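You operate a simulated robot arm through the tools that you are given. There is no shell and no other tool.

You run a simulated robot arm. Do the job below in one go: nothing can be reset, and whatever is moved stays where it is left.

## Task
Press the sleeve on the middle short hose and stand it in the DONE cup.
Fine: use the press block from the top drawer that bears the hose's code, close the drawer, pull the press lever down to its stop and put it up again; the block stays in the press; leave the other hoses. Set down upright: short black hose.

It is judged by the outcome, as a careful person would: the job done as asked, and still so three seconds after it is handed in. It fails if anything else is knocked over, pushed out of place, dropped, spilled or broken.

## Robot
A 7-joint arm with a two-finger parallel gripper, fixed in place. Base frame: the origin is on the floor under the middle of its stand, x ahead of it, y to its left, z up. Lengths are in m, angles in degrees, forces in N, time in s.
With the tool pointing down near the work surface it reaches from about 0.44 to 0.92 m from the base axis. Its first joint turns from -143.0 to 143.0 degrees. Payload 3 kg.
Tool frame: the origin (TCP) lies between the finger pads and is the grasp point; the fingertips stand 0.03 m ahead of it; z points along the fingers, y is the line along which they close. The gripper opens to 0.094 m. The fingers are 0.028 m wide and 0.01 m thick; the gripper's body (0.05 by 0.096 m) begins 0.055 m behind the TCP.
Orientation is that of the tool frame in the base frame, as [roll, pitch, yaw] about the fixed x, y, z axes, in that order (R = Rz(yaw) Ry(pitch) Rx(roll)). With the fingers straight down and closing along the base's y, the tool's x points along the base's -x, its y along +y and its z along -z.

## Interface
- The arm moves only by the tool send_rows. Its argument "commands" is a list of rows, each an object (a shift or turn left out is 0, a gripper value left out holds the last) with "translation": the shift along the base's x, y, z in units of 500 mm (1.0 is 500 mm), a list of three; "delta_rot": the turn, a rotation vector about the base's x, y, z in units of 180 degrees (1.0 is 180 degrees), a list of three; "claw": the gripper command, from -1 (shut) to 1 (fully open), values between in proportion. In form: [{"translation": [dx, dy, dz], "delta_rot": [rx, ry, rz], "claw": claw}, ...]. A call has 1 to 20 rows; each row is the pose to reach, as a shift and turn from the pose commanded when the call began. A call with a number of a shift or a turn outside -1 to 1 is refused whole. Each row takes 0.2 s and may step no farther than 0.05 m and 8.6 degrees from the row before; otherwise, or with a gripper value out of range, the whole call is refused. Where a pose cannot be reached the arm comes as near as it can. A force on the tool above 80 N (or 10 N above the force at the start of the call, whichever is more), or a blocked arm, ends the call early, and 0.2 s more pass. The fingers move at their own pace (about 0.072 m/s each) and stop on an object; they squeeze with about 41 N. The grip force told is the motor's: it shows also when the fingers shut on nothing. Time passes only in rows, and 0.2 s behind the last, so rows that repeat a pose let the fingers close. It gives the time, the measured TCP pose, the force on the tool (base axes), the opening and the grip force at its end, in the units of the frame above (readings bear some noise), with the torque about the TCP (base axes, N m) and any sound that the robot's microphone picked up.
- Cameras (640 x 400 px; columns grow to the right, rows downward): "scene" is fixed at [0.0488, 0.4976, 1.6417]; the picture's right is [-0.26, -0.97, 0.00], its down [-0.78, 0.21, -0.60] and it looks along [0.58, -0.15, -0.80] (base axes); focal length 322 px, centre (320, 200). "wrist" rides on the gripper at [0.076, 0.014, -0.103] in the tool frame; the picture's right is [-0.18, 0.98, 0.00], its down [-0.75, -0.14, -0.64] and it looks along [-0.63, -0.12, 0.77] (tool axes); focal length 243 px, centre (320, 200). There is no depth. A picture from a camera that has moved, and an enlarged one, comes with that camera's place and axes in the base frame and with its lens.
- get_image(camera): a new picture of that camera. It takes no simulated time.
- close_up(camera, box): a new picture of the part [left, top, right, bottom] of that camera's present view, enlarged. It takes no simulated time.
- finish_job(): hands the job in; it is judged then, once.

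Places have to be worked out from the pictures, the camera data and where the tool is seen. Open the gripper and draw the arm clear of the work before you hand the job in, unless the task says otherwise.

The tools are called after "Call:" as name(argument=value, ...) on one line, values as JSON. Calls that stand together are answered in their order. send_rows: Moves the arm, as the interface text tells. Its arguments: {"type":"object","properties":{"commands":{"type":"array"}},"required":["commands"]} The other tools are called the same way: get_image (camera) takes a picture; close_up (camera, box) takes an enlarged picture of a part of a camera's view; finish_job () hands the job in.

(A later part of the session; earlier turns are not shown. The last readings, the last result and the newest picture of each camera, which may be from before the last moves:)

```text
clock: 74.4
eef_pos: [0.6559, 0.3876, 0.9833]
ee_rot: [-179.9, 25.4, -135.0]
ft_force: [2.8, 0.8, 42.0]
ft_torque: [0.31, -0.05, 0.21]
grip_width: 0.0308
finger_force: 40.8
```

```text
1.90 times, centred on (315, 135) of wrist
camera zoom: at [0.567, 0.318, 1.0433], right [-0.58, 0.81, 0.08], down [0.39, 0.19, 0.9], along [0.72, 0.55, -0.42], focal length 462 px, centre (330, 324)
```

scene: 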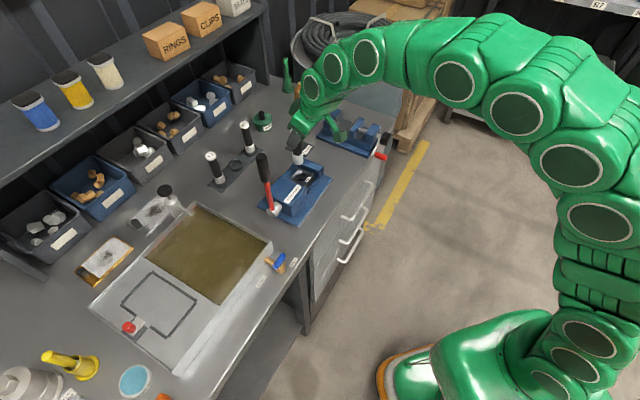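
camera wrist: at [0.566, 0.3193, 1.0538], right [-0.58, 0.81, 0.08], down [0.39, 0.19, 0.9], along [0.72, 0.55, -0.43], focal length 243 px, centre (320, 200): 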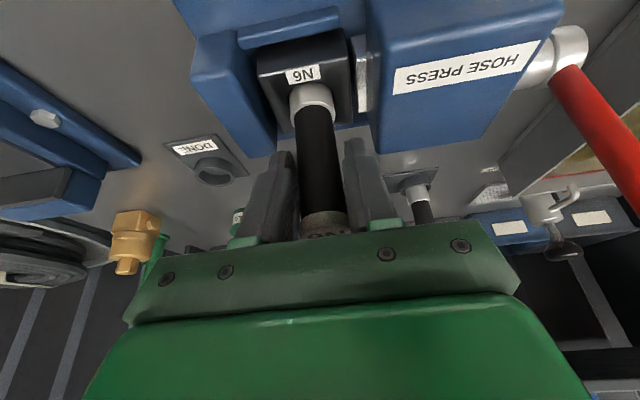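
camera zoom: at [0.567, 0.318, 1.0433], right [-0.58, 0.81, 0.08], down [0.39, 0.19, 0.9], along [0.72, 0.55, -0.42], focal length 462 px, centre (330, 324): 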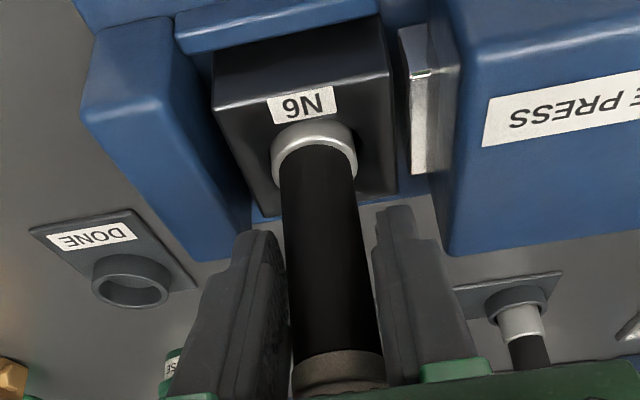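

A firm floor contact of 42 N shows the hose is fully seated in the block. I relieve the load slightly and open just enough to release it.

Call:
send_rows(commands=[{"translation": [0, 0, 0.006]}, {"translation": [0, 0, 0.006], "claw": -0.2}, {"translation": [0, 0, 0.006], "claw": 0.0}, {"translation": [0, 0, 0.006], "claw": 0.05}, {"translation": [0, 0, 0.006], "claw": 0.05}])

Call:
close_up(camera="wrist", box=[230, 30, 400, 240])

Call:
close_up(camera="scene", box=[270, 130, 330, 200])

```text
clock: 75.6
eef_pos: [0.6548, 0.3876, 0.9832]
ee_rot: [180.0, 25.0, -135.0]
ft_force: [-0.7, -0.6, 0.2]
ft_torque: [0.04, -0.01, 0.02]
grip_width: 0.0496
finger_force: 0.0
```

```text
1.90 times, centred on (315, 135) of wrist
camera zoom: at [0.5661, 0.318, 1.0445], right [-0.58, 0.81, 0.08], down [0.39, 0.19, 0.9], along [0.72, 0.55, -0.43], focal length 462 px, centre (330, 324)
```

zoom: 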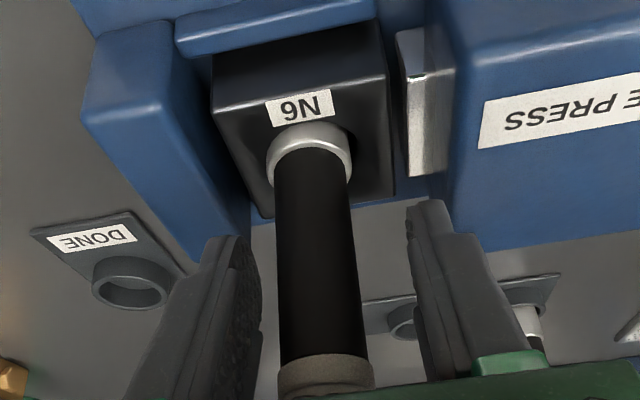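

```text
5.71 times, centred on (300, 165) of scene
camera zoom: at [0.0488, 0.4976, 1.6417], right [-0.26, -0.97, 0.0], down [-0.78, 0.21, -0.6], along [0.58, -0.15, -0.8], focal length 1843 px, centre (434, 400)
```

zoom: 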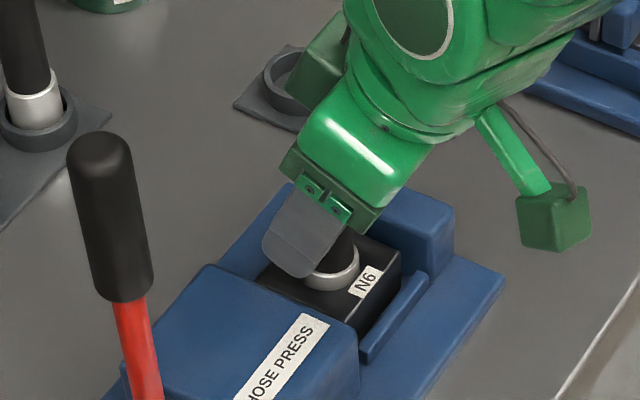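

The hose stands by itself in the block. I retract back along the tool axis so the fingers slide off it cleanly, then check.

Call:
send_rows(commands=[{"translation": [-0.018, -0.018, 0.055], "claw": 0.1}, {"translation": [-0.036, -0.036, 0.109], "claw": 0.1}, {"translation": [-0.054, -0.054, 0.163], "claw": 0.1}, {"translation": [-0.072, -0.072, 0.2175], "claw": 0.1}, {"translation": [-0.1, -0.1, 0.29], "claw": 0.1}, {"translation": [-0.12, -0.12, 0.36], "claw": 0.1}, {"translation": [-0.12, -0.12, 0.36], "claw": 0.1}])

Call:
get_image(camera="scene")

Call:
close_up(camera="scene", box=[250, 110, 340, 220])

Call:
get_image(camera="wrist")

```text
clock: 77.2
eef_pos: [0.5967, 0.3298, 1.1624]
ee_rot: [-180.0, 24.9, -135.0]
ft_force: [-0.3, 0.4, -0.6]
ft_torque: [0.01, 0.02, 0.01]
grip_width: 0.0518
finger_force: 0.0
```

```text
taken
```

scene: 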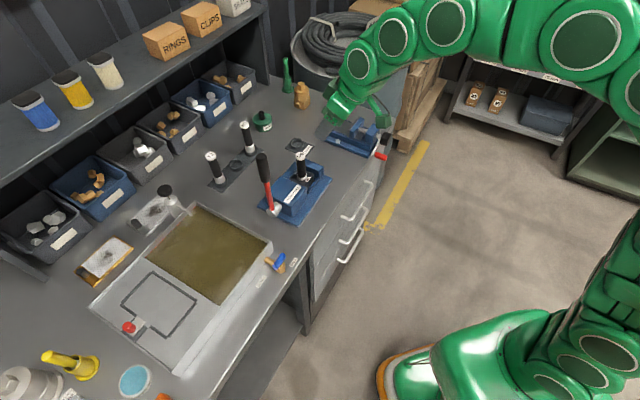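

```text
3.64 times, centred on (295, 165) of scene
camera zoom: at [0.0488, 0.4976, 1.6417], right [-0.26, -0.97, 0.0], down [-0.78, 0.21, -0.6], along [0.58, -0.15, -0.8], focal length 1173 px, centre (411, 327)
```

zoom: 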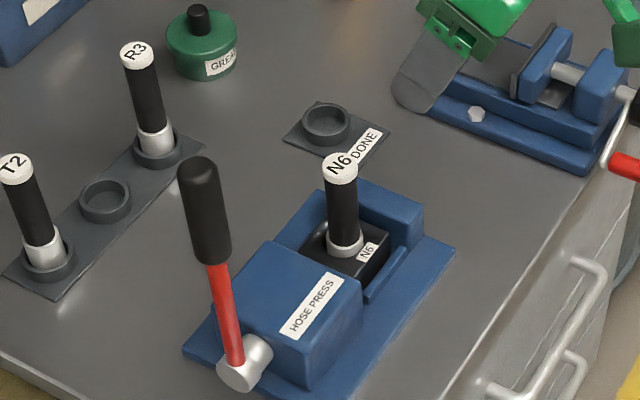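

```text
taken
camera wrist: at [0.5084, 0.259, 1.2234], right [-0.58, 0.81, 0.08], down [0.39, 0.19, 0.9], along [0.72, 0.55, -0.43], focal length 243 px, centre (320, 200)
```

wrist: 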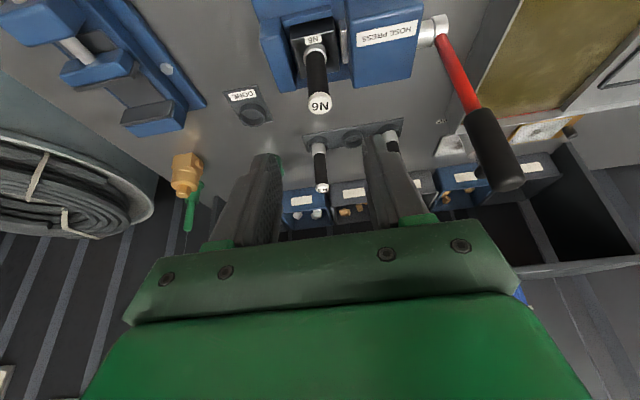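

N6 stands upright in its block and everything else is undisturbed. The lever tip measures u≈0.744, v≈0.045, z≈1.136 with its pivot near u≈0.743, z≈0.927. I straighten the tool and move above the lever handle.

Call:
send_rows(commands=[{"translation": [0, 0, 0.04], "delta_rot": [-0.0327, 0.0327, 0], "claw": 0.5}, {"translation": [-0.01, 0.04, 0.076], "delta_rot": [-0.0655, 0.0655, 0], "claw": 0.5}, {"translation": [-0.025, 0.11, 0.076], "delta_rot": [-0.0982, 0.0982, 0], "claw": 0.5}, {"translation": [-0.042, 0.18, 0.076], "delta_rot": [-0.0982, 0.0982, 0], "claw": 0.5}, {"translation": [-0.06, 0.255, 0.076], "delta_rot": [-0.0982, 0.0982, 0], "claw": 0.5}, {"translation": [-0.0764, 0.328, 0.076], "delta_rot": [-0.0982, 0.0982, 0], "claw": 0.5}, {"translation": [-0.0764, 0.328, 0.076], "delta_rot": [-0.0982, 0.0982, 0], "claw": 0.5}])

Call:
get_image(camera="wrist")

Call:
get_image(camera="scene")

```text
clock: 78.8
eef_pos: [0.5585, 0.4933, 1.2014]
ee_rot: [180.0, 0.0, -135.0]
ft_force: [-0.3, -0.2, -0.9]
ft_torque: [0.0, -0.03, 0.02]
grip_width: 0.0706
finger_force: 0.0
```

```text
taken
camera wrist: at [0.4965, 0.4499, 1.3044], right [-0.56, 0.83, 0.0], down [0.63, 0.43, 0.64], along [0.53, 0.36, -0.77], focal length 243 px, centre (320, 200)
```

wrist: 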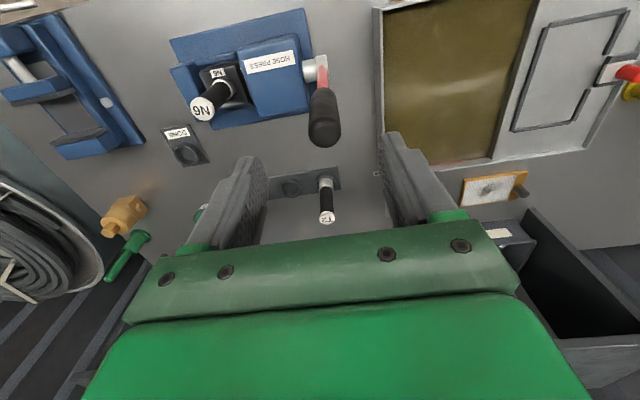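

```text
taken
```

scene: 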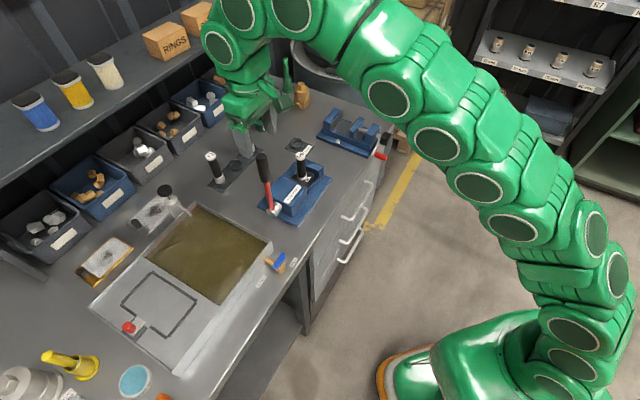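

The open fingers are right above the handle, aligned within a couple of mm. I descend around it and close gently on the grip.

Call:
send_rows(commands=[{"translation": [-0.003, 0.003, -0.07], "claw": 0.5}, {"translation": [-0.003, 0.003, -0.14], "claw": 0.5}, {"translation": [-0.003, 0.003, -0.2], "claw": 0.5}, {"translation": [-0.003, 0.003, -0.2], "claw": 0.5}])

Call:
get_image(camera="wrist")

Call:
close_up(camera="scene", box=[200, 90, 340, 230])

```text
clock: 79.8
eef_pos: [0.558, 0.4967, 1.0959]
ee_rot: [-179.9, 0.0, -134.9]
ft_force: [-0.7, -0.4, -0.4]
ft_torque: [0.02, -0.01, 0.0]
grip_width: 0.0703
finger_force: 0.1
```

```text
taken
camera wrist: at [0.4937, 0.4531, 1.1991], right [-0.56, 0.83, 0.0], down [0.63, 0.43, 0.64], along [0.53, 0.36, -0.77], focal length 243 px, centre (320, 200)
```

wrist: 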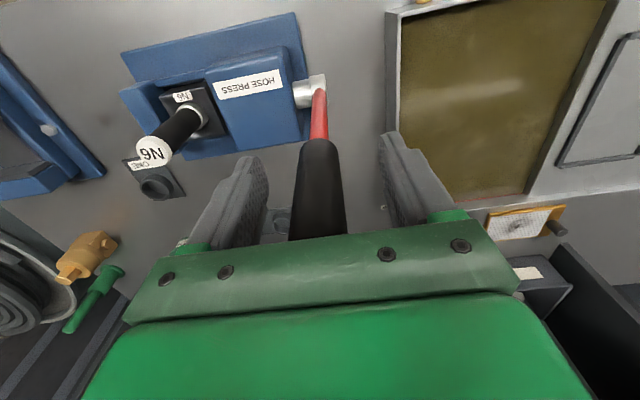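

```text
2.86 times, centred on (270, 160) of scene
camera zoom: at [0.0488, 0.4976, 1.6417], right [-0.26, -0.97, 0.0], down [-0.78, 0.21, -0.6], along [0.58, -0.15, -0.8], focal length 921 px, centre (463, 314)
```

zoom: 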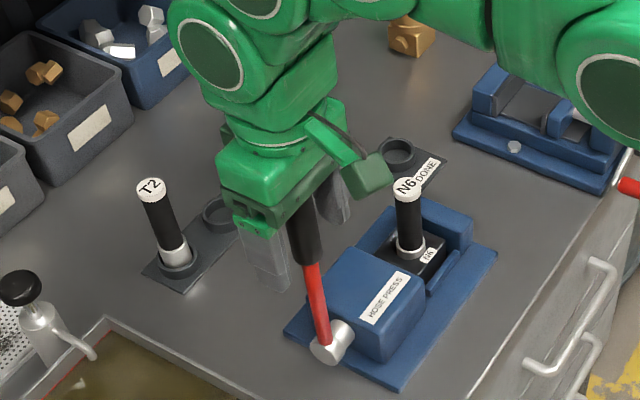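

The handle is centred between the fingers, clear of the palm. I close on it.

Call:
send_rows(commands=[{"translation": [0, 0, 0], "claw": -1}, {"translation": [0, 0, 0], "claw": -1}, {"translation": [0, 0, 0], "claw": -1}, {"translation": [0, 0, 0], "claw": -1}])

Call:
close_up(camera="wrist", box=[220, 60, 420, 240])

```text
clock: 80.8
eef_pos: [0.5578, 0.4975, 1.0963]
ee_rot: [-180.0, 0.0, -135.0]
ft_force: [7.0, -6.0, -1.6]
ft_torque: [0.03, 0.0, -0.01]
grip_width: 0.0242
finger_force: 45.4
```

```text
2.22 times, centred on (320, 150) of wrist
camera zoom: at [0.4942, 0.4528, 1.1994], right [-0.56, 0.83, 0.0], down [0.63, 0.43, 0.64], along [0.53, 0.36, -0.77], focal length 539 px, centre (320, 311)
```

zoom: 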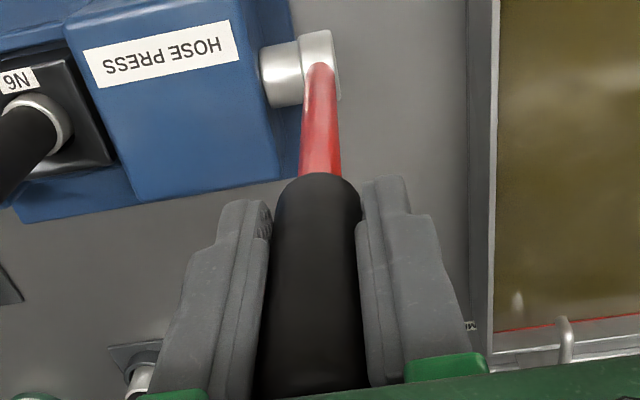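

Gripped, with a slight sideways load of 9 N. I trim 1 mm in +v and begin the pull: an arc about the pivot toward the robot, first to about 20°, checking the force.

Call:
send_rows(commands=[{"translation": [-0.015, -0.018, -0.001]}, {"translation": [-0.0323, -0.0351, -0.0032]}, {"translation": [-0.061, -0.0638, -0.0106]}, {"translation": [-0.0849, -0.0877, -0.021]}, {"translation": [-0.0849, -0.0877, -0.021]}])

Call:
close_up(camera="scene", box=[200, 90, 340, 230])

```text
clock: 82.0
eef_pos: [0.5132, 0.4521, 1.089]
ee_rot: [179.9, 0.0, -134.9]
ft_force: [-8.5, 12.8, 14.9]
ft_torque: [0.73, -1.15, -0.05]
grip_width: 0.0272
finger_force: 44.7
```

```text
2.86 times, centred on (270, 160) of scene
camera zoom: at [0.0488, 0.4976, 1.6417], right [-0.26, -0.97, 0.0], down [-0.78, 0.21, -0.6], along [0.58, -0.15, -0.8], focal length 921 px, centre (463, 314)
```

zoom: 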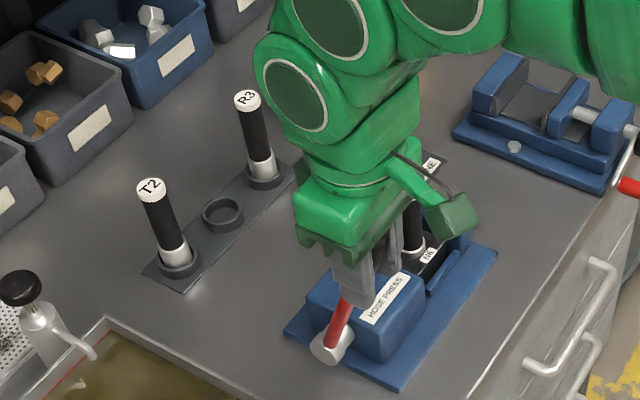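

The lever follows toward the robot with modest forces. I continue the arc to about 44°, tilting the tool along with the handle to reduce twisting.

Call:
send_rows(commands=[{"translation": [-0.0315, -0.0293, -0.0192], "delta_rot": [0.0314, -0.0314, 0]}, {"translation": [-0.0598, -0.0576, -0.0442], "delta_rot": [0.0629, -0.0629, 0]}, {"translation": [-0.0854, -0.0832, -0.0744], "delta_rot": [0.0943, -0.0943, 0]}, {"translation": [-0.0854, -0.0832, -0.0744], "delta_rot": [0.0943, -0.0943, 0]}])

Call:
close_up(camera="scene", box=[200, 90, 360, 250])

```text
clock: 83.0
eef_pos: [0.4689, 0.4077, 1.0488]
ee_rot: [-179.9, 24.0, -135.0]
ft_force: [3.3, 2.3, -2.7]
ft_torque: [0.35, -0.25, -0.13]
grip_width: 0.0275
finger_force: 44.9
```

```text
2.50 times, centred on (280, 170) of scene
camera zoom: at [0.0488, 0.4976, 1.6417], right [-0.26, -0.97, 0.0], down [-0.78, 0.21, -0.6], along [0.58, -0.15, -0.8], focal length 806 px, centre (420, 275)
```

zoom: 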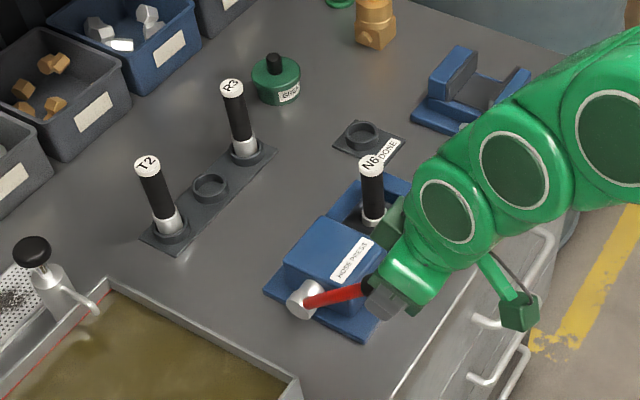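

Forces stay small and the lever is near 45°. I continue the arc to about 68°.

Call:
send_rows(commands=[{"translation": [-0.0223, -0.0223, -0.035], "delta_rot": [0.0236, -0.0236, 0]}, {"translation": [-0.041, -0.041, -0.0742], "delta_rot": [0.0236, -0.0236, 0]}, {"translation": [-0.0556, -0.0556, -0.1166], "delta_rot": [0.0236, -0.0236, 0]}, {"translation": [-0.0556, -0.0556, -0.1166], "delta_rot": [0.0236, -0.0236, 0]}])

Call:
close_up(camera="scene", box=[200, 90, 360, 250])

```text
clock: 84.0
eef_pos: [0.4417, 0.3806, 0.9906]
ee_rot: [-180.0, 29.9, -135.0]
ft_force: [-3.7, 22.4, 2.7]
ft_torque: [-0.71, 0.37, -0.24]
grip_width: 0.0288
finger_force: 45.1
```

```text
2.50 times, centred on (280, 170) of scene
camera zoom: at [0.0488, 0.4976, 1.6417], right [-0.26, -0.97, 0.0], down [-0.78, 0.21, -0.6], along [0.58, -0.15, -0.8], focal length 806 px, centre (420, 275)
```

zoom: 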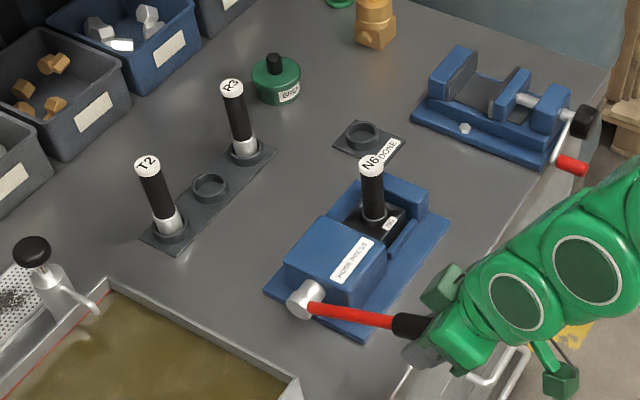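

The lever is about 68° down, the hose and block are steady, and the load is mainly sideways. I trim and continue toward the stop in smaller steps.

Call:
send_rows(commands=[{"translation": [-0.0055, -0.003, -0.022]}, {"translation": [-0.0075, -0.0047, -0.0448]}, {"translation": [-0.0075, -0.0047, -0.0448]}])

Call:
close_up(camera="scene", box=[200, 90, 360, 250])

```text
clock: 84.8
eef_pos: [0.4395, 0.3785, 0.9739]
ee_rot: [180.0, 30.2, -135.0]
ft_force: [-1.9, -18.2, 57.8]
ft_torque: [0.31, 0.19, 0.09]
grip_width: 0.0287
finger_force: 44.8
```

```text
2.50 times, centred on (280, 170) of scene
camera zoom: at [0.0488, 0.4976, 1.6417], right [-0.26, -0.97, 0.0], down [-0.78, 0.21, -0.6], along [0.58, -0.15, -0.8], focal length 806 px, centre (420, 275)
```

zoom: 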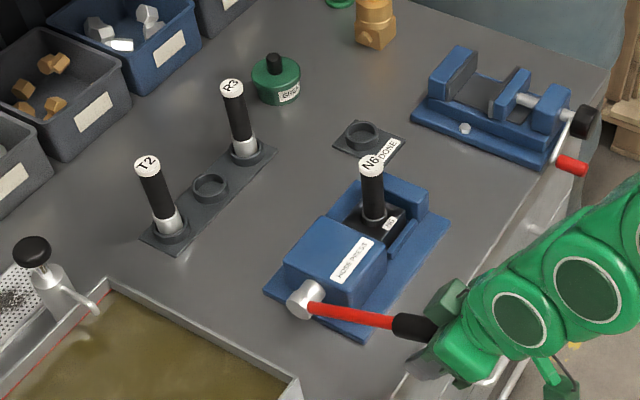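

The upward force jumped to 58 N while the lever angle stayed at about 67° in both pictures, which looks like the stop. I press a little more to confirm it doesn't move further.

Call:
send_rows(commands=[{"translation": [0, 0, -0.004]}, {"translation": [0, 0, -0.004]}, {"translation": [0, 0, -0.004]}])

Call:
close_up(camera="scene", box=[260, 170, 350, 240])

Call:
get_image(camera="wrist")

```text
clock: 85.2
eef_pos: [0.4395, 0.3773, 0.9731]
ee_rot: [-180.0, 30.4, -135.0]
ft_force: [-14.0, -24.5, 40.3]
ft_torque: [-0.27, 0.87, 0.13]
grip_width: 0.0285
finger_force: 45.2
stopped in row 1: the force on the tool passed its limit at 85 N (the readings are from after the stop); the commanded pose is now the measured one
```

```text
5.71 times, centred on (305, 205) of scene
camera zoom: at [0.0488, 0.4976, 1.6417], right [-0.26, -0.97, 0.0], down [-0.78, 0.21, -0.6], along [0.58, -0.15, -0.8], focal length 1843 px, centre (406, 171)
```

zoom: 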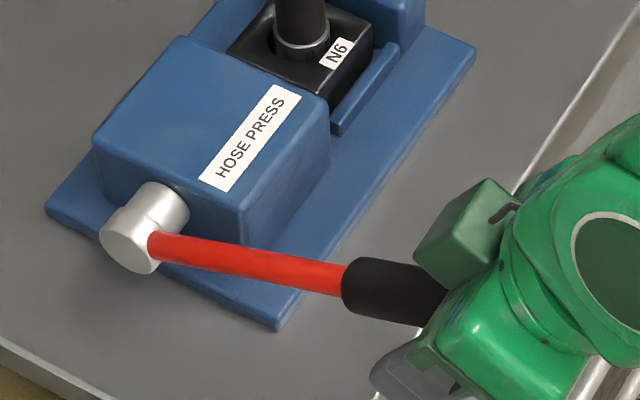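

```text
taken
camera wrist: at [0.3468, 0.3054, 1.0235], right [-0.58, 0.81, 0.09], down [0.33, 0.13, 0.93], along [0.74, 0.57, -0.34], focal length 243 px, centre (320, 200)
```

wrist: 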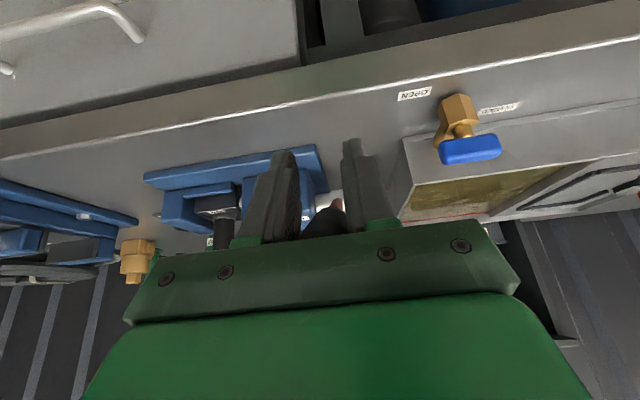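

Over 85 N with no movement confirms the lever is at its stop. I'll check the ram, block and hose before raising the lever.

Call:
close_up(camera="scene", box=[270, 140, 340, 210])

Call:
close_up(camera="wrist", box=[130, 130, 420, 250])

```text
5.71 times, centred on (305, 175) of scene
camera zoom: at [0.0488, 0.4976, 1.6417], right [-0.26, -0.97, 0.0], down [-0.78, 0.21, -0.6], along [0.58, -0.15, -0.8], focal length 1843 px, centre (406, 343)
```

zoom: 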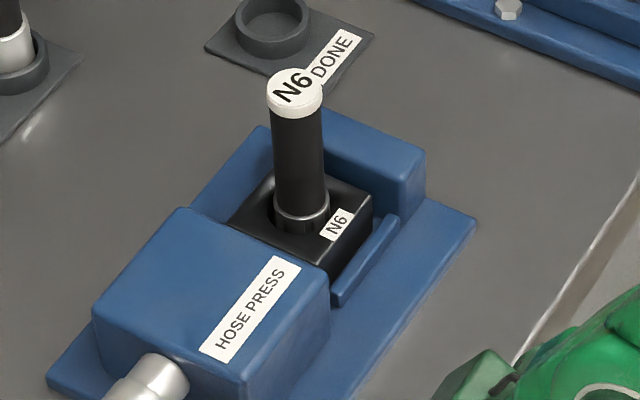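

```text
2.21 times, centred on (275, 190) of wrist
camera zoom: at [0.3468, 0.3054, 1.0235], right [-0.58, 0.81, 0.09], down [0.33, 0.13, 0.93], along [0.74, 0.57, -0.34], focal length 535 px, centre (419, 222)
```

zoom: 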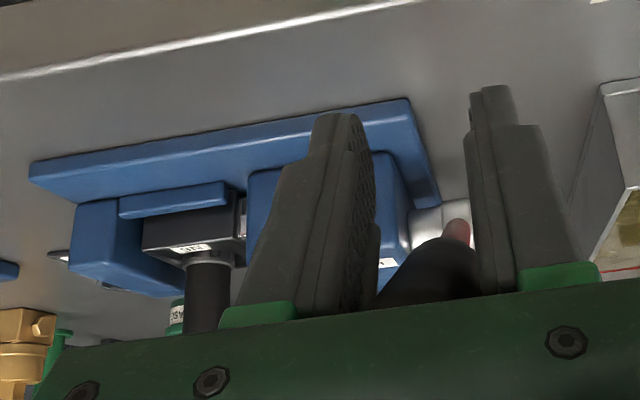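

The sleeve has visibly been pressed in. Now I bring the lever back up along the reverse arc, first half.

Call:
send_rows(commands=[{"translation": [0.0134, 0.0134, 0.0384]}, {"translation": [0.0269, 0.0269, 0.0768]}, {"translation": [0.0455, 0.0455, 0.116], "delta_rot": [-0.0196, 0.0196, 0]}, {"translation": [0.0679, 0.0679, 0.151], "delta_rot": [-0.0393, 0.0393, 0]}, {"translation": [0.0935, 0.0935, 0.1812], "delta_rot": [-0.0589, 0.0589, 0]}, {"translation": [0.0935, 0.0935, 0.1812], "delta_rot": [-0.0589, 0.0589, 0]}])

Call:
close_up(camera="scene", box=[200, 90, 360, 250])

```text
clock: 86.6
eef_pos: [0.4873, 0.427, 1.0622]
ee_rot: [-180.0, 15.0, -134.9]
ft_force: [14.1, 8.9, -32.5]
ft_torque: [-0.56, 0.59, 0.03]
grip_width: 0.029
finger_force: 44.7
```

```text
2.50 times, centred on (280, 170) of scene
camera zoom: at [0.0488, 0.4976, 1.6417], right [-0.26, -0.97, 0.0], down [-0.78, 0.21, -0.6], along [0.58, -0.15, -0.8], focal length 806 px, centre (420, 275)
```

zoom: 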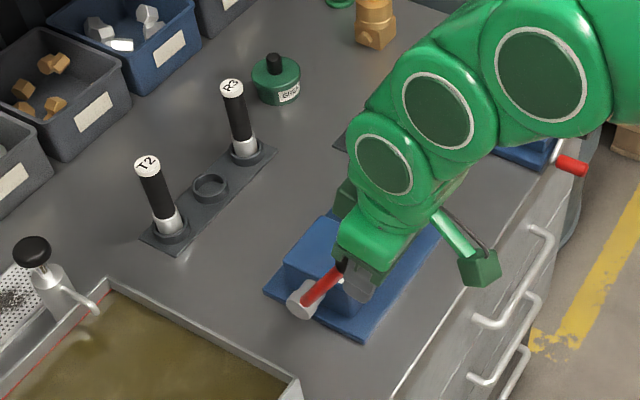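

The lever is rising normally. I continue the arc up to its upright rest position.

Call:
send_rows(commands=[{"translation": [0.0283, 0.0283, 0.025], "delta_rot": [-0.0196, 0.0196, 0]}, {"translation": [0.0587, 0.0587, 0.0442], "delta_rot": [-0.0393, 0.0393, 0]}, {"translation": [0.0908, 0.0908, 0.0572], "delta_rot": [-0.0589, 0.0589, 0]}, {"translation": [0.1196, 0.1196, 0.0634], "delta_rot": [-0.0589, 0.0589, 0]}, {"translation": [0.1404, 0.1404, 0.0646], "delta_rot": [-0.0589, 0.0589, 0]}, {"translation": [0.1404, 0.1404, 0.0646], "delta_rot": [-0.0589, 0.0589, 0]}])

Call:
close_up(camera="scene", box=[200, 90, 360, 250])

Call:
close_up(camera="wrist", box=[220, 60, 420, 240])

```text
clock: 88.0
eef_pos: [0.5553, 0.4955, 1.0959]
ee_rot: [-179.9, 0.2, -135.0]
ft_force: [-12.4, -41.5, 4.5]
ft_torque: [-0.37, 0.72, -0.15]
grip_width: 0.0245
finger_force: 45.3
```

```text
2.50 times, centred on (280, 170) of scene
camera zoom: at [0.0488, 0.4976, 1.6417], right [-0.26, -0.97, 0.0], down [-0.78, 0.21, -0.6], along [0.58, -0.15, -0.8], focal length 806 px, centre (420, 275)
```

zoom: 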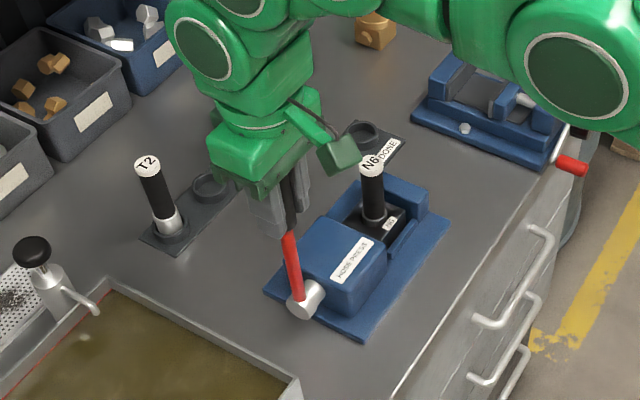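

```text
2.22 times, centred on (320, 150) of wrist
camera zoom: at [0.4922, 0.4512, 1.1988], right [-0.56, 0.83, 0.0], down [0.63, 0.43, 0.64], along [0.53, 0.36, -0.76], focal length 539 px, centre (320, 311)
```

zoom: 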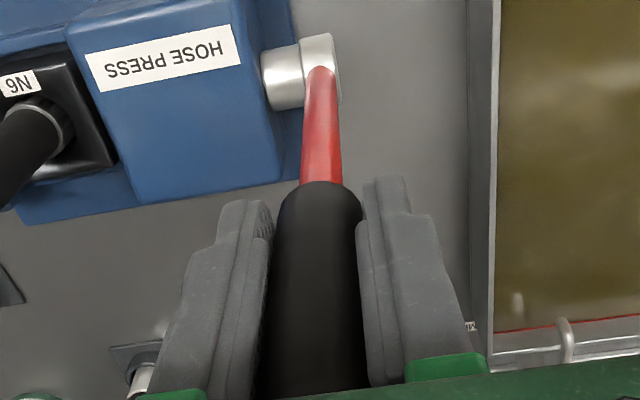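

A 38 N reaction in u shows the lever has reached its upper stop and stands upright. I open the gripper and rise straight off it.

Call:
send_rows(commands=[{"translation": [0, 0, 0], "claw": 0.0}, {"translation": [0, 0, 0], "claw": 0.4}, {"translation": [0, 0, 0], "claw": 0.5}, {"translation": [0, 0, 0.04], "claw": 0.5}, {"translation": [0, 0, 0.1], "claw": 0.5}, {"translation": [0, 0, 0.16], "claw": 0.5}, {"translation": [0, 0, 0.21], "claw": 0.5}, {"translation": [0, 0, 0.21], "claw": 0.5}])

Call:
get_image(camera="wrist")

Call:
close_up(camera="scene", box=[200, 90, 360, 250])

```text
clock: 89.8
eef_pos: [0.5548, 0.4957, 1.1979]
ee_rot: [-179.9, 0.2, -135.0]
ft_force: [-0.3, -0.3, 0.5]
ft_torque: [0.0, -0.05, 0.02]
grip_width: 0.0708
finger_force: 0.0
```

```text
taken
camera wrist: at [0.491, 0.4516, 1.3006], right [-0.56, 0.83, 0.0], down [0.63, 0.43, 0.64], along [0.53, 0.36, -0.76], focal length 243 px, centre (320, 200)
```

wrist: 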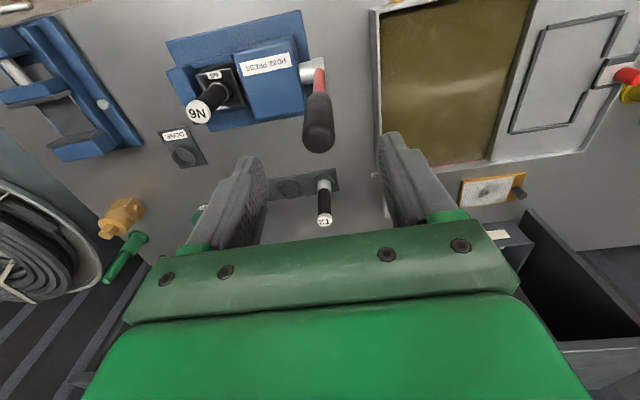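

```text
2.50 times, centred on (280, 170) of scene
camera zoom: at [0.0488, 0.4976, 1.6417], right [-0.26, -0.97, 0.0], down [-0.78, 0.21, -0.6], along [0.58, -0.15, -0.8], focal length 806 px, centre (420, 275)
```

zoom: 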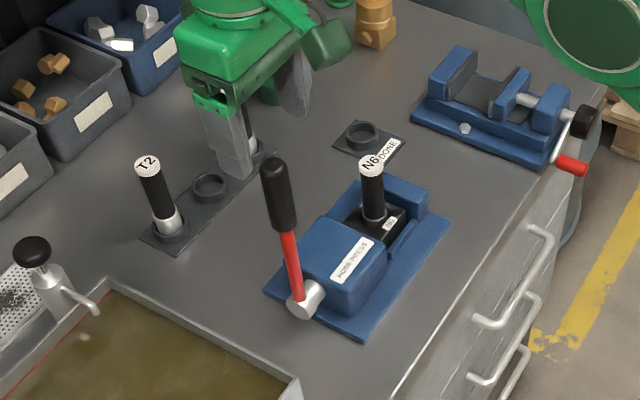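

The lever looks upright. I'll compare it with the initial close-up using the same box.

Call:
close_up(camera="scene", box=[240, 130, 350, 230])

Call:
close_up(camera="scene", box=[280, 140, 330, 200])

```text
4.00 times, centred on (295, 180) of scene
camera zoom: at [0.0488, 0.4976, 1.6417], right [-0.26, -0.97, 0.0], down [-0.78, 0.21, -0.6], along [0.58, -0.15, -0.8], focal length 1290 px, centre (420, 280)
```

zoom: 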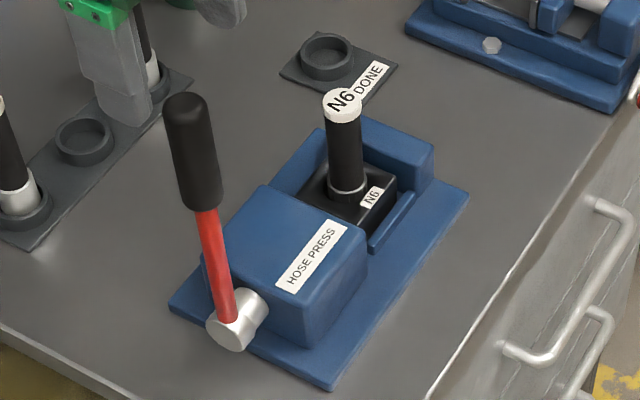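

```text
6.67 times, centred on (305, 170) of scene
camera zoom: at [0.0488, 0.4976, 1.6417], right [-0.26, -0.97, 0.0], down [-0.78, 0.21, -0.6], along [0.58, -0.15, -0.8], focal length 2150 px, centre (420, 400)
```

zoom: 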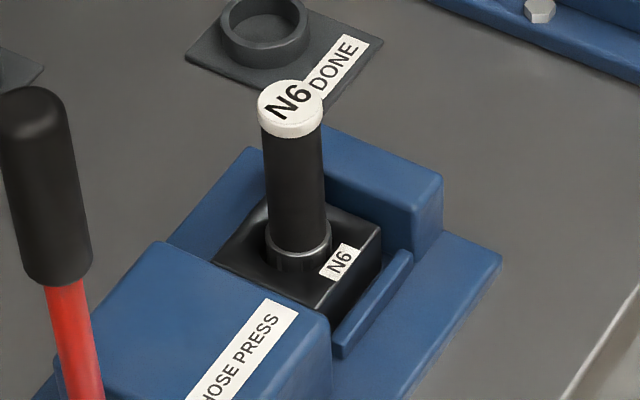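

The lever is exactly where it was at the start, and the sleeve is crimped in the block. I back away from the lever and swing over to approach the hose again with the same 25° tilt.

Call:
send_rows(commands=[{"translation": [-0.064, -0.064, 0], "claw": 0.5}, {"translation": [-0.1273, -0.1273, 0], "claw": 0.3}, {"translation": [-0.08, -0.175, 0], "delta_rot": [0.0327, -0.0327, 0], "claw": 0.1}, {"translation": [-0.03, -0.225, -0.02], "delta_rot": [0.0655, -0.0655, 0], "claw": 0.1}, {"translation": [0.025, -0.28, -0.05], "delta_rot": [0.0982, -0.0982, 0], "claw": 0.1}, {"translation": [0.0806, -0.3352, -0.076], "delta_rot": [0.0982, -0.0982, 0], "claw": 0.1}, {"translation": [0.0806, -0.3352, -0.076], "delta_rot": [0.0982, -0.0982, 0], "claw": 0.1}])

Call:
get_image(camera="wrist")

Call:
close_up(camera="wrist", box=[220, 0, 420, 160])

```text
clock: 91.4
eef_pos: [0.5962, 0.3299, 1.1592]
ee_rot: [180.0, 25.1, -135.1]
ft_force: [-0.5, -0.6, 0.1]
ft_torque: [0.05, 0.03, -0.01]
grip_width: 0.0516
finger_force: 0.1
```

```text
taken
camera wrist: at [0.5077, 0.2599, 1.2191], right [-0.58, 0.81, 0.08], down [0.39, 0.19, 0.9], along [0.72, 0.55, -0.42], focal length 243 px, centre (320, 200)
```

wrist: 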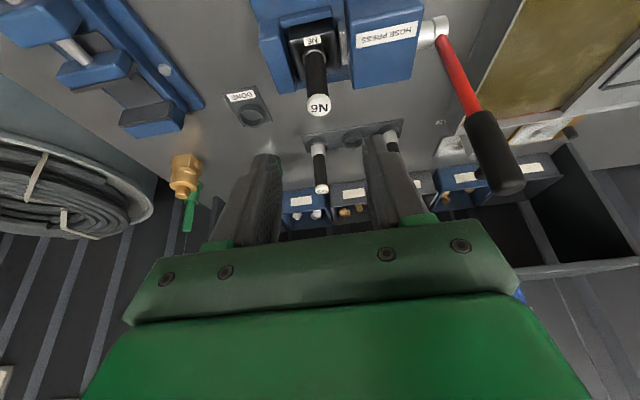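

```text
2.50 times, centred on (320, 80) of wrist
camera zoom: at [0.5077, 0.2599, 1.2191], right [-0.58, 0.81, 0.08], down [0.39, 0.19, 0.9], along [0.72, 0.55, -0.42], focal length 606 px, centre (320, 500)
```

zoom: 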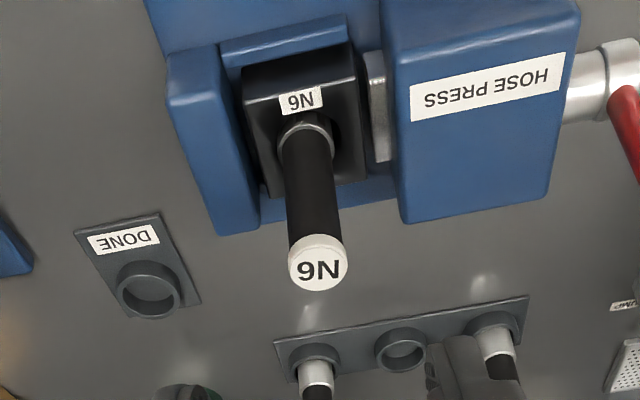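

The cap is at about u≈0.749, v≈0.193. I move in along the tool axis halfway and check alignment.

Call:
send_rows(commands=[{"translation": [0.027, 0.024, -0.059]}, {"translation": [0.055, 0.049, -0.118]}, {"translation": [0.082, 0.0727, -0.1769]}, {"translation": [0.082, 0.0727, -0.1769]}])

Call:
close_up(camera="wrist", box=[220, 40, 420, 240])

Call:
close_up(camera="scene", box=[250, 90, 350, 210])

```text
clock: 92.4
eef_pos: [0.6381, 0.3665, 1.0683]
ee_rot: [-179.9, 25.2, -135.0]
ft_force: [0.2, 0.2, 1.1]
ft_torque: [-0.04, 0.0, 0.0]
grip_width: 0.0516
finger_force: 0.2
```

```text
2.00 times, centred on (320, 140) of wrist
camera zoom: at [0.5481, 0.2973, 1.1296], right [-0.58, 0.81, 0.08], down [0.39, 0.19, 0.9], along [0.72, 0.55, -0.42], focal length 485 px, centre (320, 320)
```

zoom: 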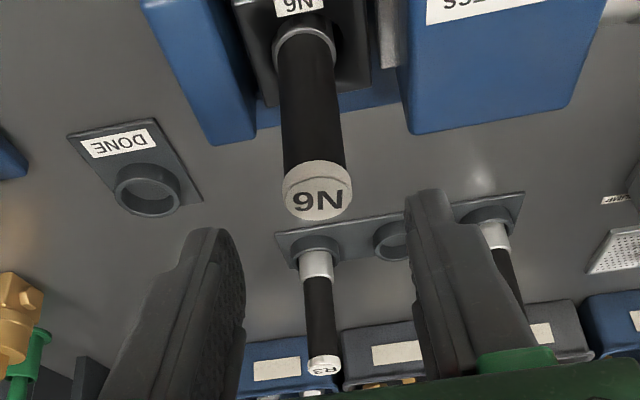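

```text
3.33 times, centred on (300, 150) of scene
camera zoom: at [0.0488, 0.4976, 1.6417], right [-0.26, -0.97, 0.0], down [-0.78, 0.21, -0.6], along [0.58, -0.15, -0.8], focal length 1075 px, centre (387, 367)
```

zoom: 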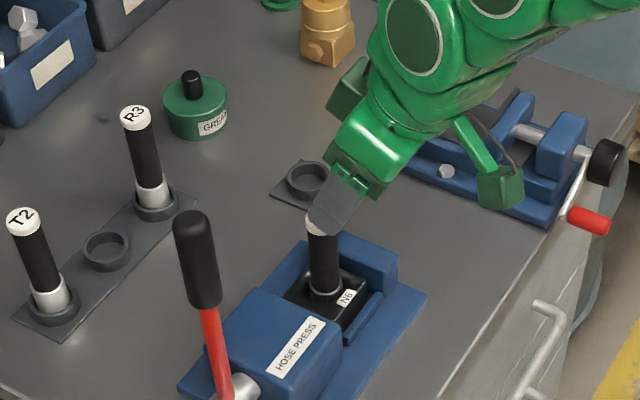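

The hose is centred to within 2 mm between the fingers. I finish the approach along the axis.

Call:
send_rows(commands=[{"translation": [0.02, 0.018, -0.054]}, {"translation": [0.039, 0.036, -0.107]}, {"translation": [0.0587, 0.0539, -0.1608]}, {"translation": [0.0587, 0.0539, -0.1608]}])

Call:
close_up(camera="wrist", box=[220, 40, 420, 240])

Call:
close_up(camera="scene", box=[260, 110, 340, 210])

```text
clock: 93.4
eef_pos: [0.667, 0.3932, 0.9922]
ee_rot: [-179.9, 25.3, -135.0]
ft_force: [-0.1, -0.5, 0.6]
ft_torque: [0.01, -0.01, 0.03]
grip_width: 0.0517
finger_force: 0.1
```

```text
2.00 times, centred on (320, 140) of wrist
camera zoom: at [0.5773, 0.3234, 1.0538], right [-0.58, 0.81, 0.08], down [0.39, 0.19, 0.9], along [0.72, 0.55, -0.42], focal length 485 px, centre (320, 320)
```

zoom: 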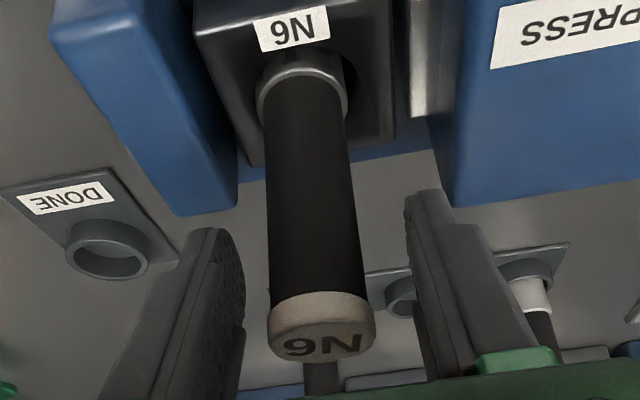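

```text
4.00 times, centred on (300, 160) of scene
camera zoom: at [0.0488, 0.4976, 1.6417], right [-0.26, -0.97, 0.0], down [-0.78, 0.21, -0.6], along [0.58, -0.15, -0.8], focal length 1290 px, centre (400, 360)
```

zoom: 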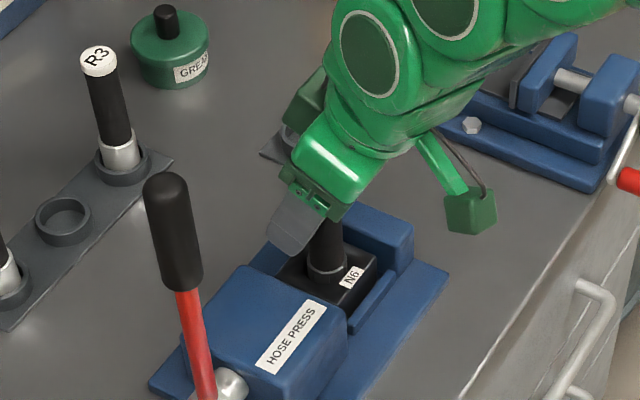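

The cap sits between the pads just above the TCP. I close on it.

Call:
send_rows(commands=[{"translation": [0, 0, 0], "claw": -1}, {"translation": [0, 0, 0], "claw": -1}, {"translation": [0, 0, 0], "claw": -1}, {"translation": [0, 0, 0], "claw": -1}])

Call:
close_up(camera="wrist", box=[220, 40, 420, 240])

```text
clock: 94.4
eef_pos: [0.6663, 0.3937, 0.9936]
ee_rot: [180.0, 25.2, -135.0]
ft_force: [-1.9, 1.0, -0.9]
ft_torque: [0.1, 0.18, -0.05]
grip_width: 0.0267
finger_force: 41.3
```

```text
2.00 times, centred on (320, 140) of wrist
camera zoom: at [0.5772, 0.3234, 1.0537], right [-0.58, 0.81, 0.08], down [0.39, 0.19, 0.9], along [0.72, 0.55, -0.42], focal length 485 px, centre (320, 320)
```

zoom: 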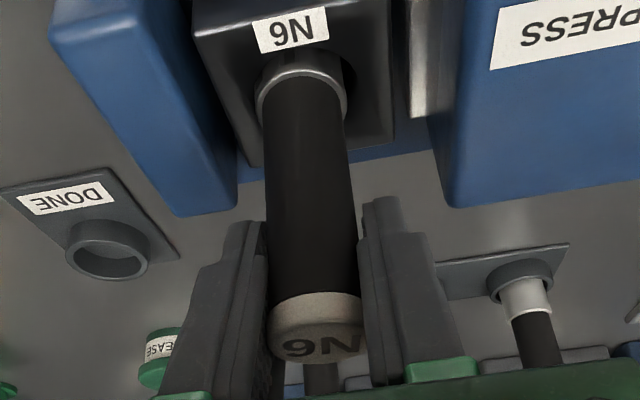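

Held at 41 N with the hose straight. I lift slowly straight up out of the block, 8 cm.

Call:
send_rows(commands=[{"translation": [0, 0, 0.02]}, {"translation": [0, 0, 0.045]}, {"translation": [0, 0, 0.07]}, {"translation": [0, 0, 0.1]}, {"translation": [0, 0, 0.13]}, {"translation": [0, 0, 0.16]}, {"translation": [0, 0, 0.16]}])

Call:
close_up(camera="wrist", box=[200, 0, 440, 240])

Call:
close_up(camera="scene", box=[250, 90, 350, 210])

```text
clock: 96.0
eef_pos: [0.6654, 0.392, 1.071]
ee_rot: [-179.9, 25.2, -135.0]
ft_force: [-0.5, 0.3, -2.0]
ft_torque: [0.01, -0.01, 0.05]
grip_width: 0.0272
finger_force: 40.8
```

```text
1.67 times, centred on (320, 120) of wrist
camera zoom: at [0.5766, 0.3213, 1.1327], right [-0.58, 0.81, 0.08], down [0.39, 0.19, 0.9], along [0.72, 0.55, -0.42], focal length 404 px, centre (320, 333)
```

zoom: 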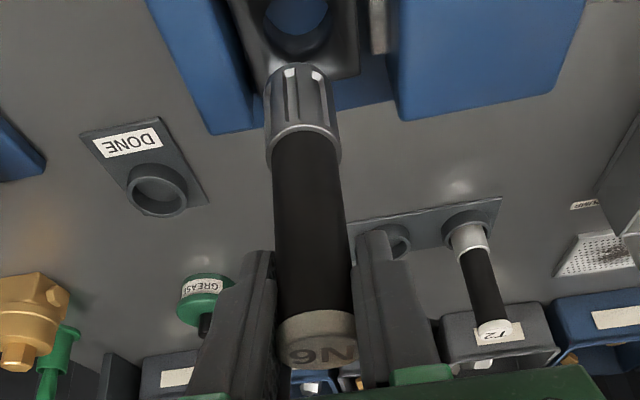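

```text
3.33 times, centred on (300, 150) of scene
camera zoom: at [0.0488, 0.4976, 1.6417], right [-0.26, -0.97, 0.0], down [-0.78, 0.21, -0.6], along [0.58, -0.15, -0.8], focal length 1075 px, centre (387, 367)
```

zoom: 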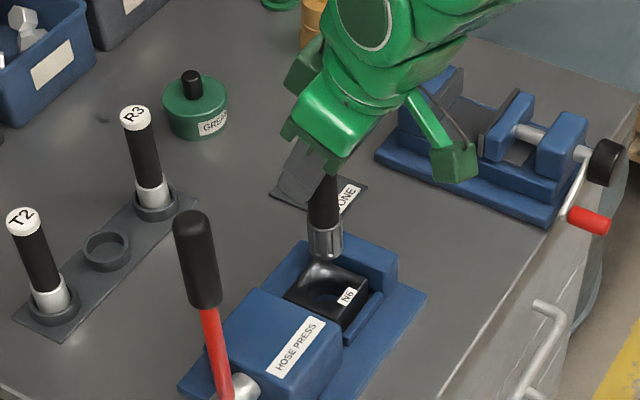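

The pressed sleeve shows clear crimp grooves and the block stays in the nest. The DONE cup measures about u≈0.838, v≈0.315. I carry the hose over it at this height.

Call:
send_rows(commands=[{"translation": [0.05, -0.007, 0]}, {"translation": [0.1, -0.014, 0]}, {"translation": [0.15, -0.021, 0]}, {"translation": [0.2, -0.028, 0]}, {"translation": [0.25, -0.035, 0]}, {"translation": [0.2987, -0.0421, 0]}, {"translation": [0.2987, -0.0421, 0]}, {"translation": [0.2987, -0.0421, 0]}])

Call:
close_up(camera="wrist", box=[200, 0, 440, 240])

Call:
close_up(camera="wrist", box=[250, 0, 370, 110])

Call:
close_up(camera="scene", box=[260, 90, 340, 180])

Call:
get_image(camera="scene")

```text
clock: 97.8
eef_pos: [0.8178, 0.3698, 1.0719]
ee_rot: [179.9, 25.2, -135.0]
ft_force: [0.8, -0.5, -1.7]
ft_torque: [-0.03, -0.01, 0.01]
grip_width: 0.0269
finger_force: 41.1
```

```text
1.67 times, centred on (320, 120) of wrist
camera zoom: at [0.7279, 0.2996, 1.1317], right [-0.58, 0.81, 0.08], down [0.39, 0.19, 0.9], along [0.72, 0.55, -0.42], focal length 404 px, centre (320, 333)
```

zoom: 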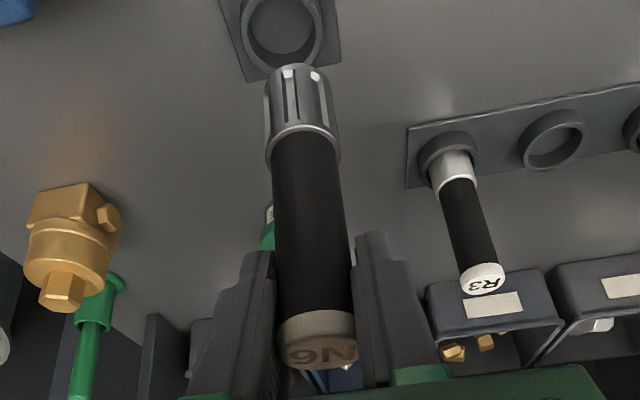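

```text
3.64 times, centred on (310, 55) of wrist
camera zoom: at [0.7279, 0.2996, 1.1317], right [-0.58, 0.81, 0.08], down [0.39, 0.19, 0.9], along [0.72, 0.55, -0.42], focal length 882 px, centre (356, 727)
```

zoom: 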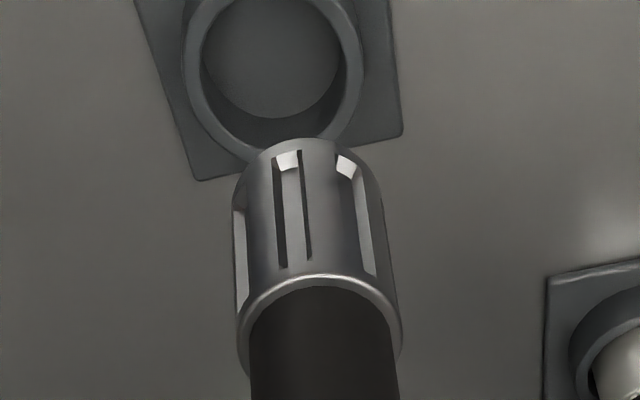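

```text
4.44 times, centred on (300, 135) of scene
camera zoom: at [0.0488, 0.4976, 1.6417], right [-0.26, -0.97, 0.0], down [-0.78, 0.21, -0.6], along [0.58, -0.15, -0.8], focal length 1433 px, centre (409, 489)
```

zoom: 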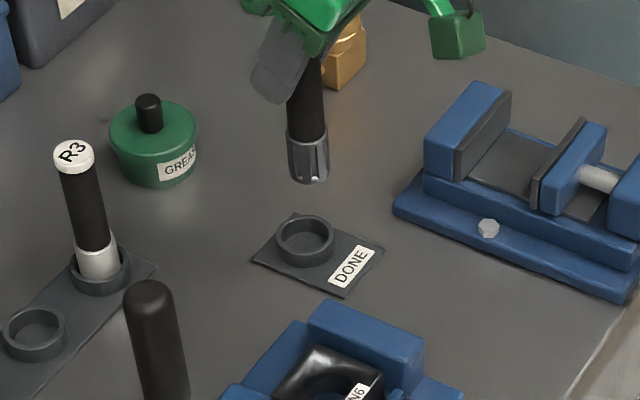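

```text
taken
```

scene: 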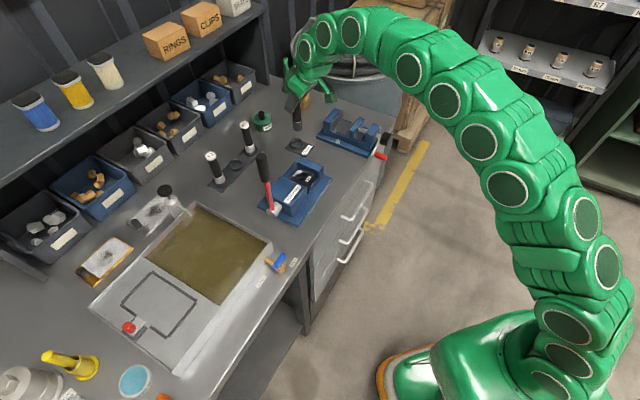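

The hose is over the cup with a few mm offset to settle. I lower it to about 1.5 cm above the ring so the comparison is direct.

Call:
send_rows(commands=[{"translation": [0.002, -0.002, -0.03]}, {"translation": [0.004, -0.003, -0.06]}, {"translation": [0.005, -0.003, -0.09]}, {"translation": [0.005, -0.003, -0.1]}, {"translation": [0.005, -0.003, -0.1]}])

Call:
close_up(camera="wrist", box=[250, 0, 370, 120])

Call:
close_up(camera="scene", box=[270, 110, 330, 170])

```text
clock: 99.0
eef_pos: [0.8209, 0.3691, 1.0218]
ee_rot: [-180.0, 25.2, -135.0]
ft_force: [-0.7, 0.4, -1.9]
ft_torque: [0.01, 0.0, 0.04]
grip_width: 0.0267
finger_force: 40.6
```

```text
3.33 times, centred on (310, 60) of wrist
camera zoom: at [0.7306, 0.2994, 1.0828], right [-0.58, 0.81, 0.08], down [0.39, 0.19, 0.9], along [0.72, 0.55, -0.42], focal length 809 px, centre (353, 667)
```

zoom: 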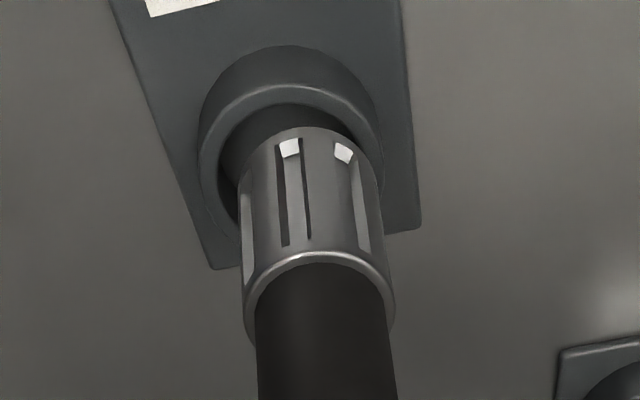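

```text
6.67 times, centred on (300, 140) of scene
camera zoom: at [0.0488, 0.4976, 1.6417], right [-0.26, -0.97, 0.0], down [-0.78, 0.21, -0.6], along [0.58, -0.15, -0.8], focal length 2150 px, centre (453, 600)
```

zoom: 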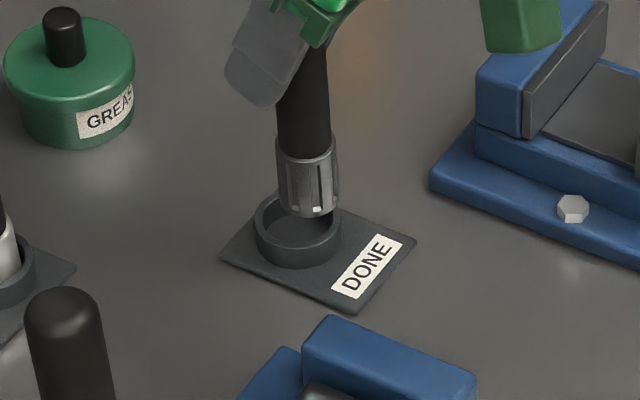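

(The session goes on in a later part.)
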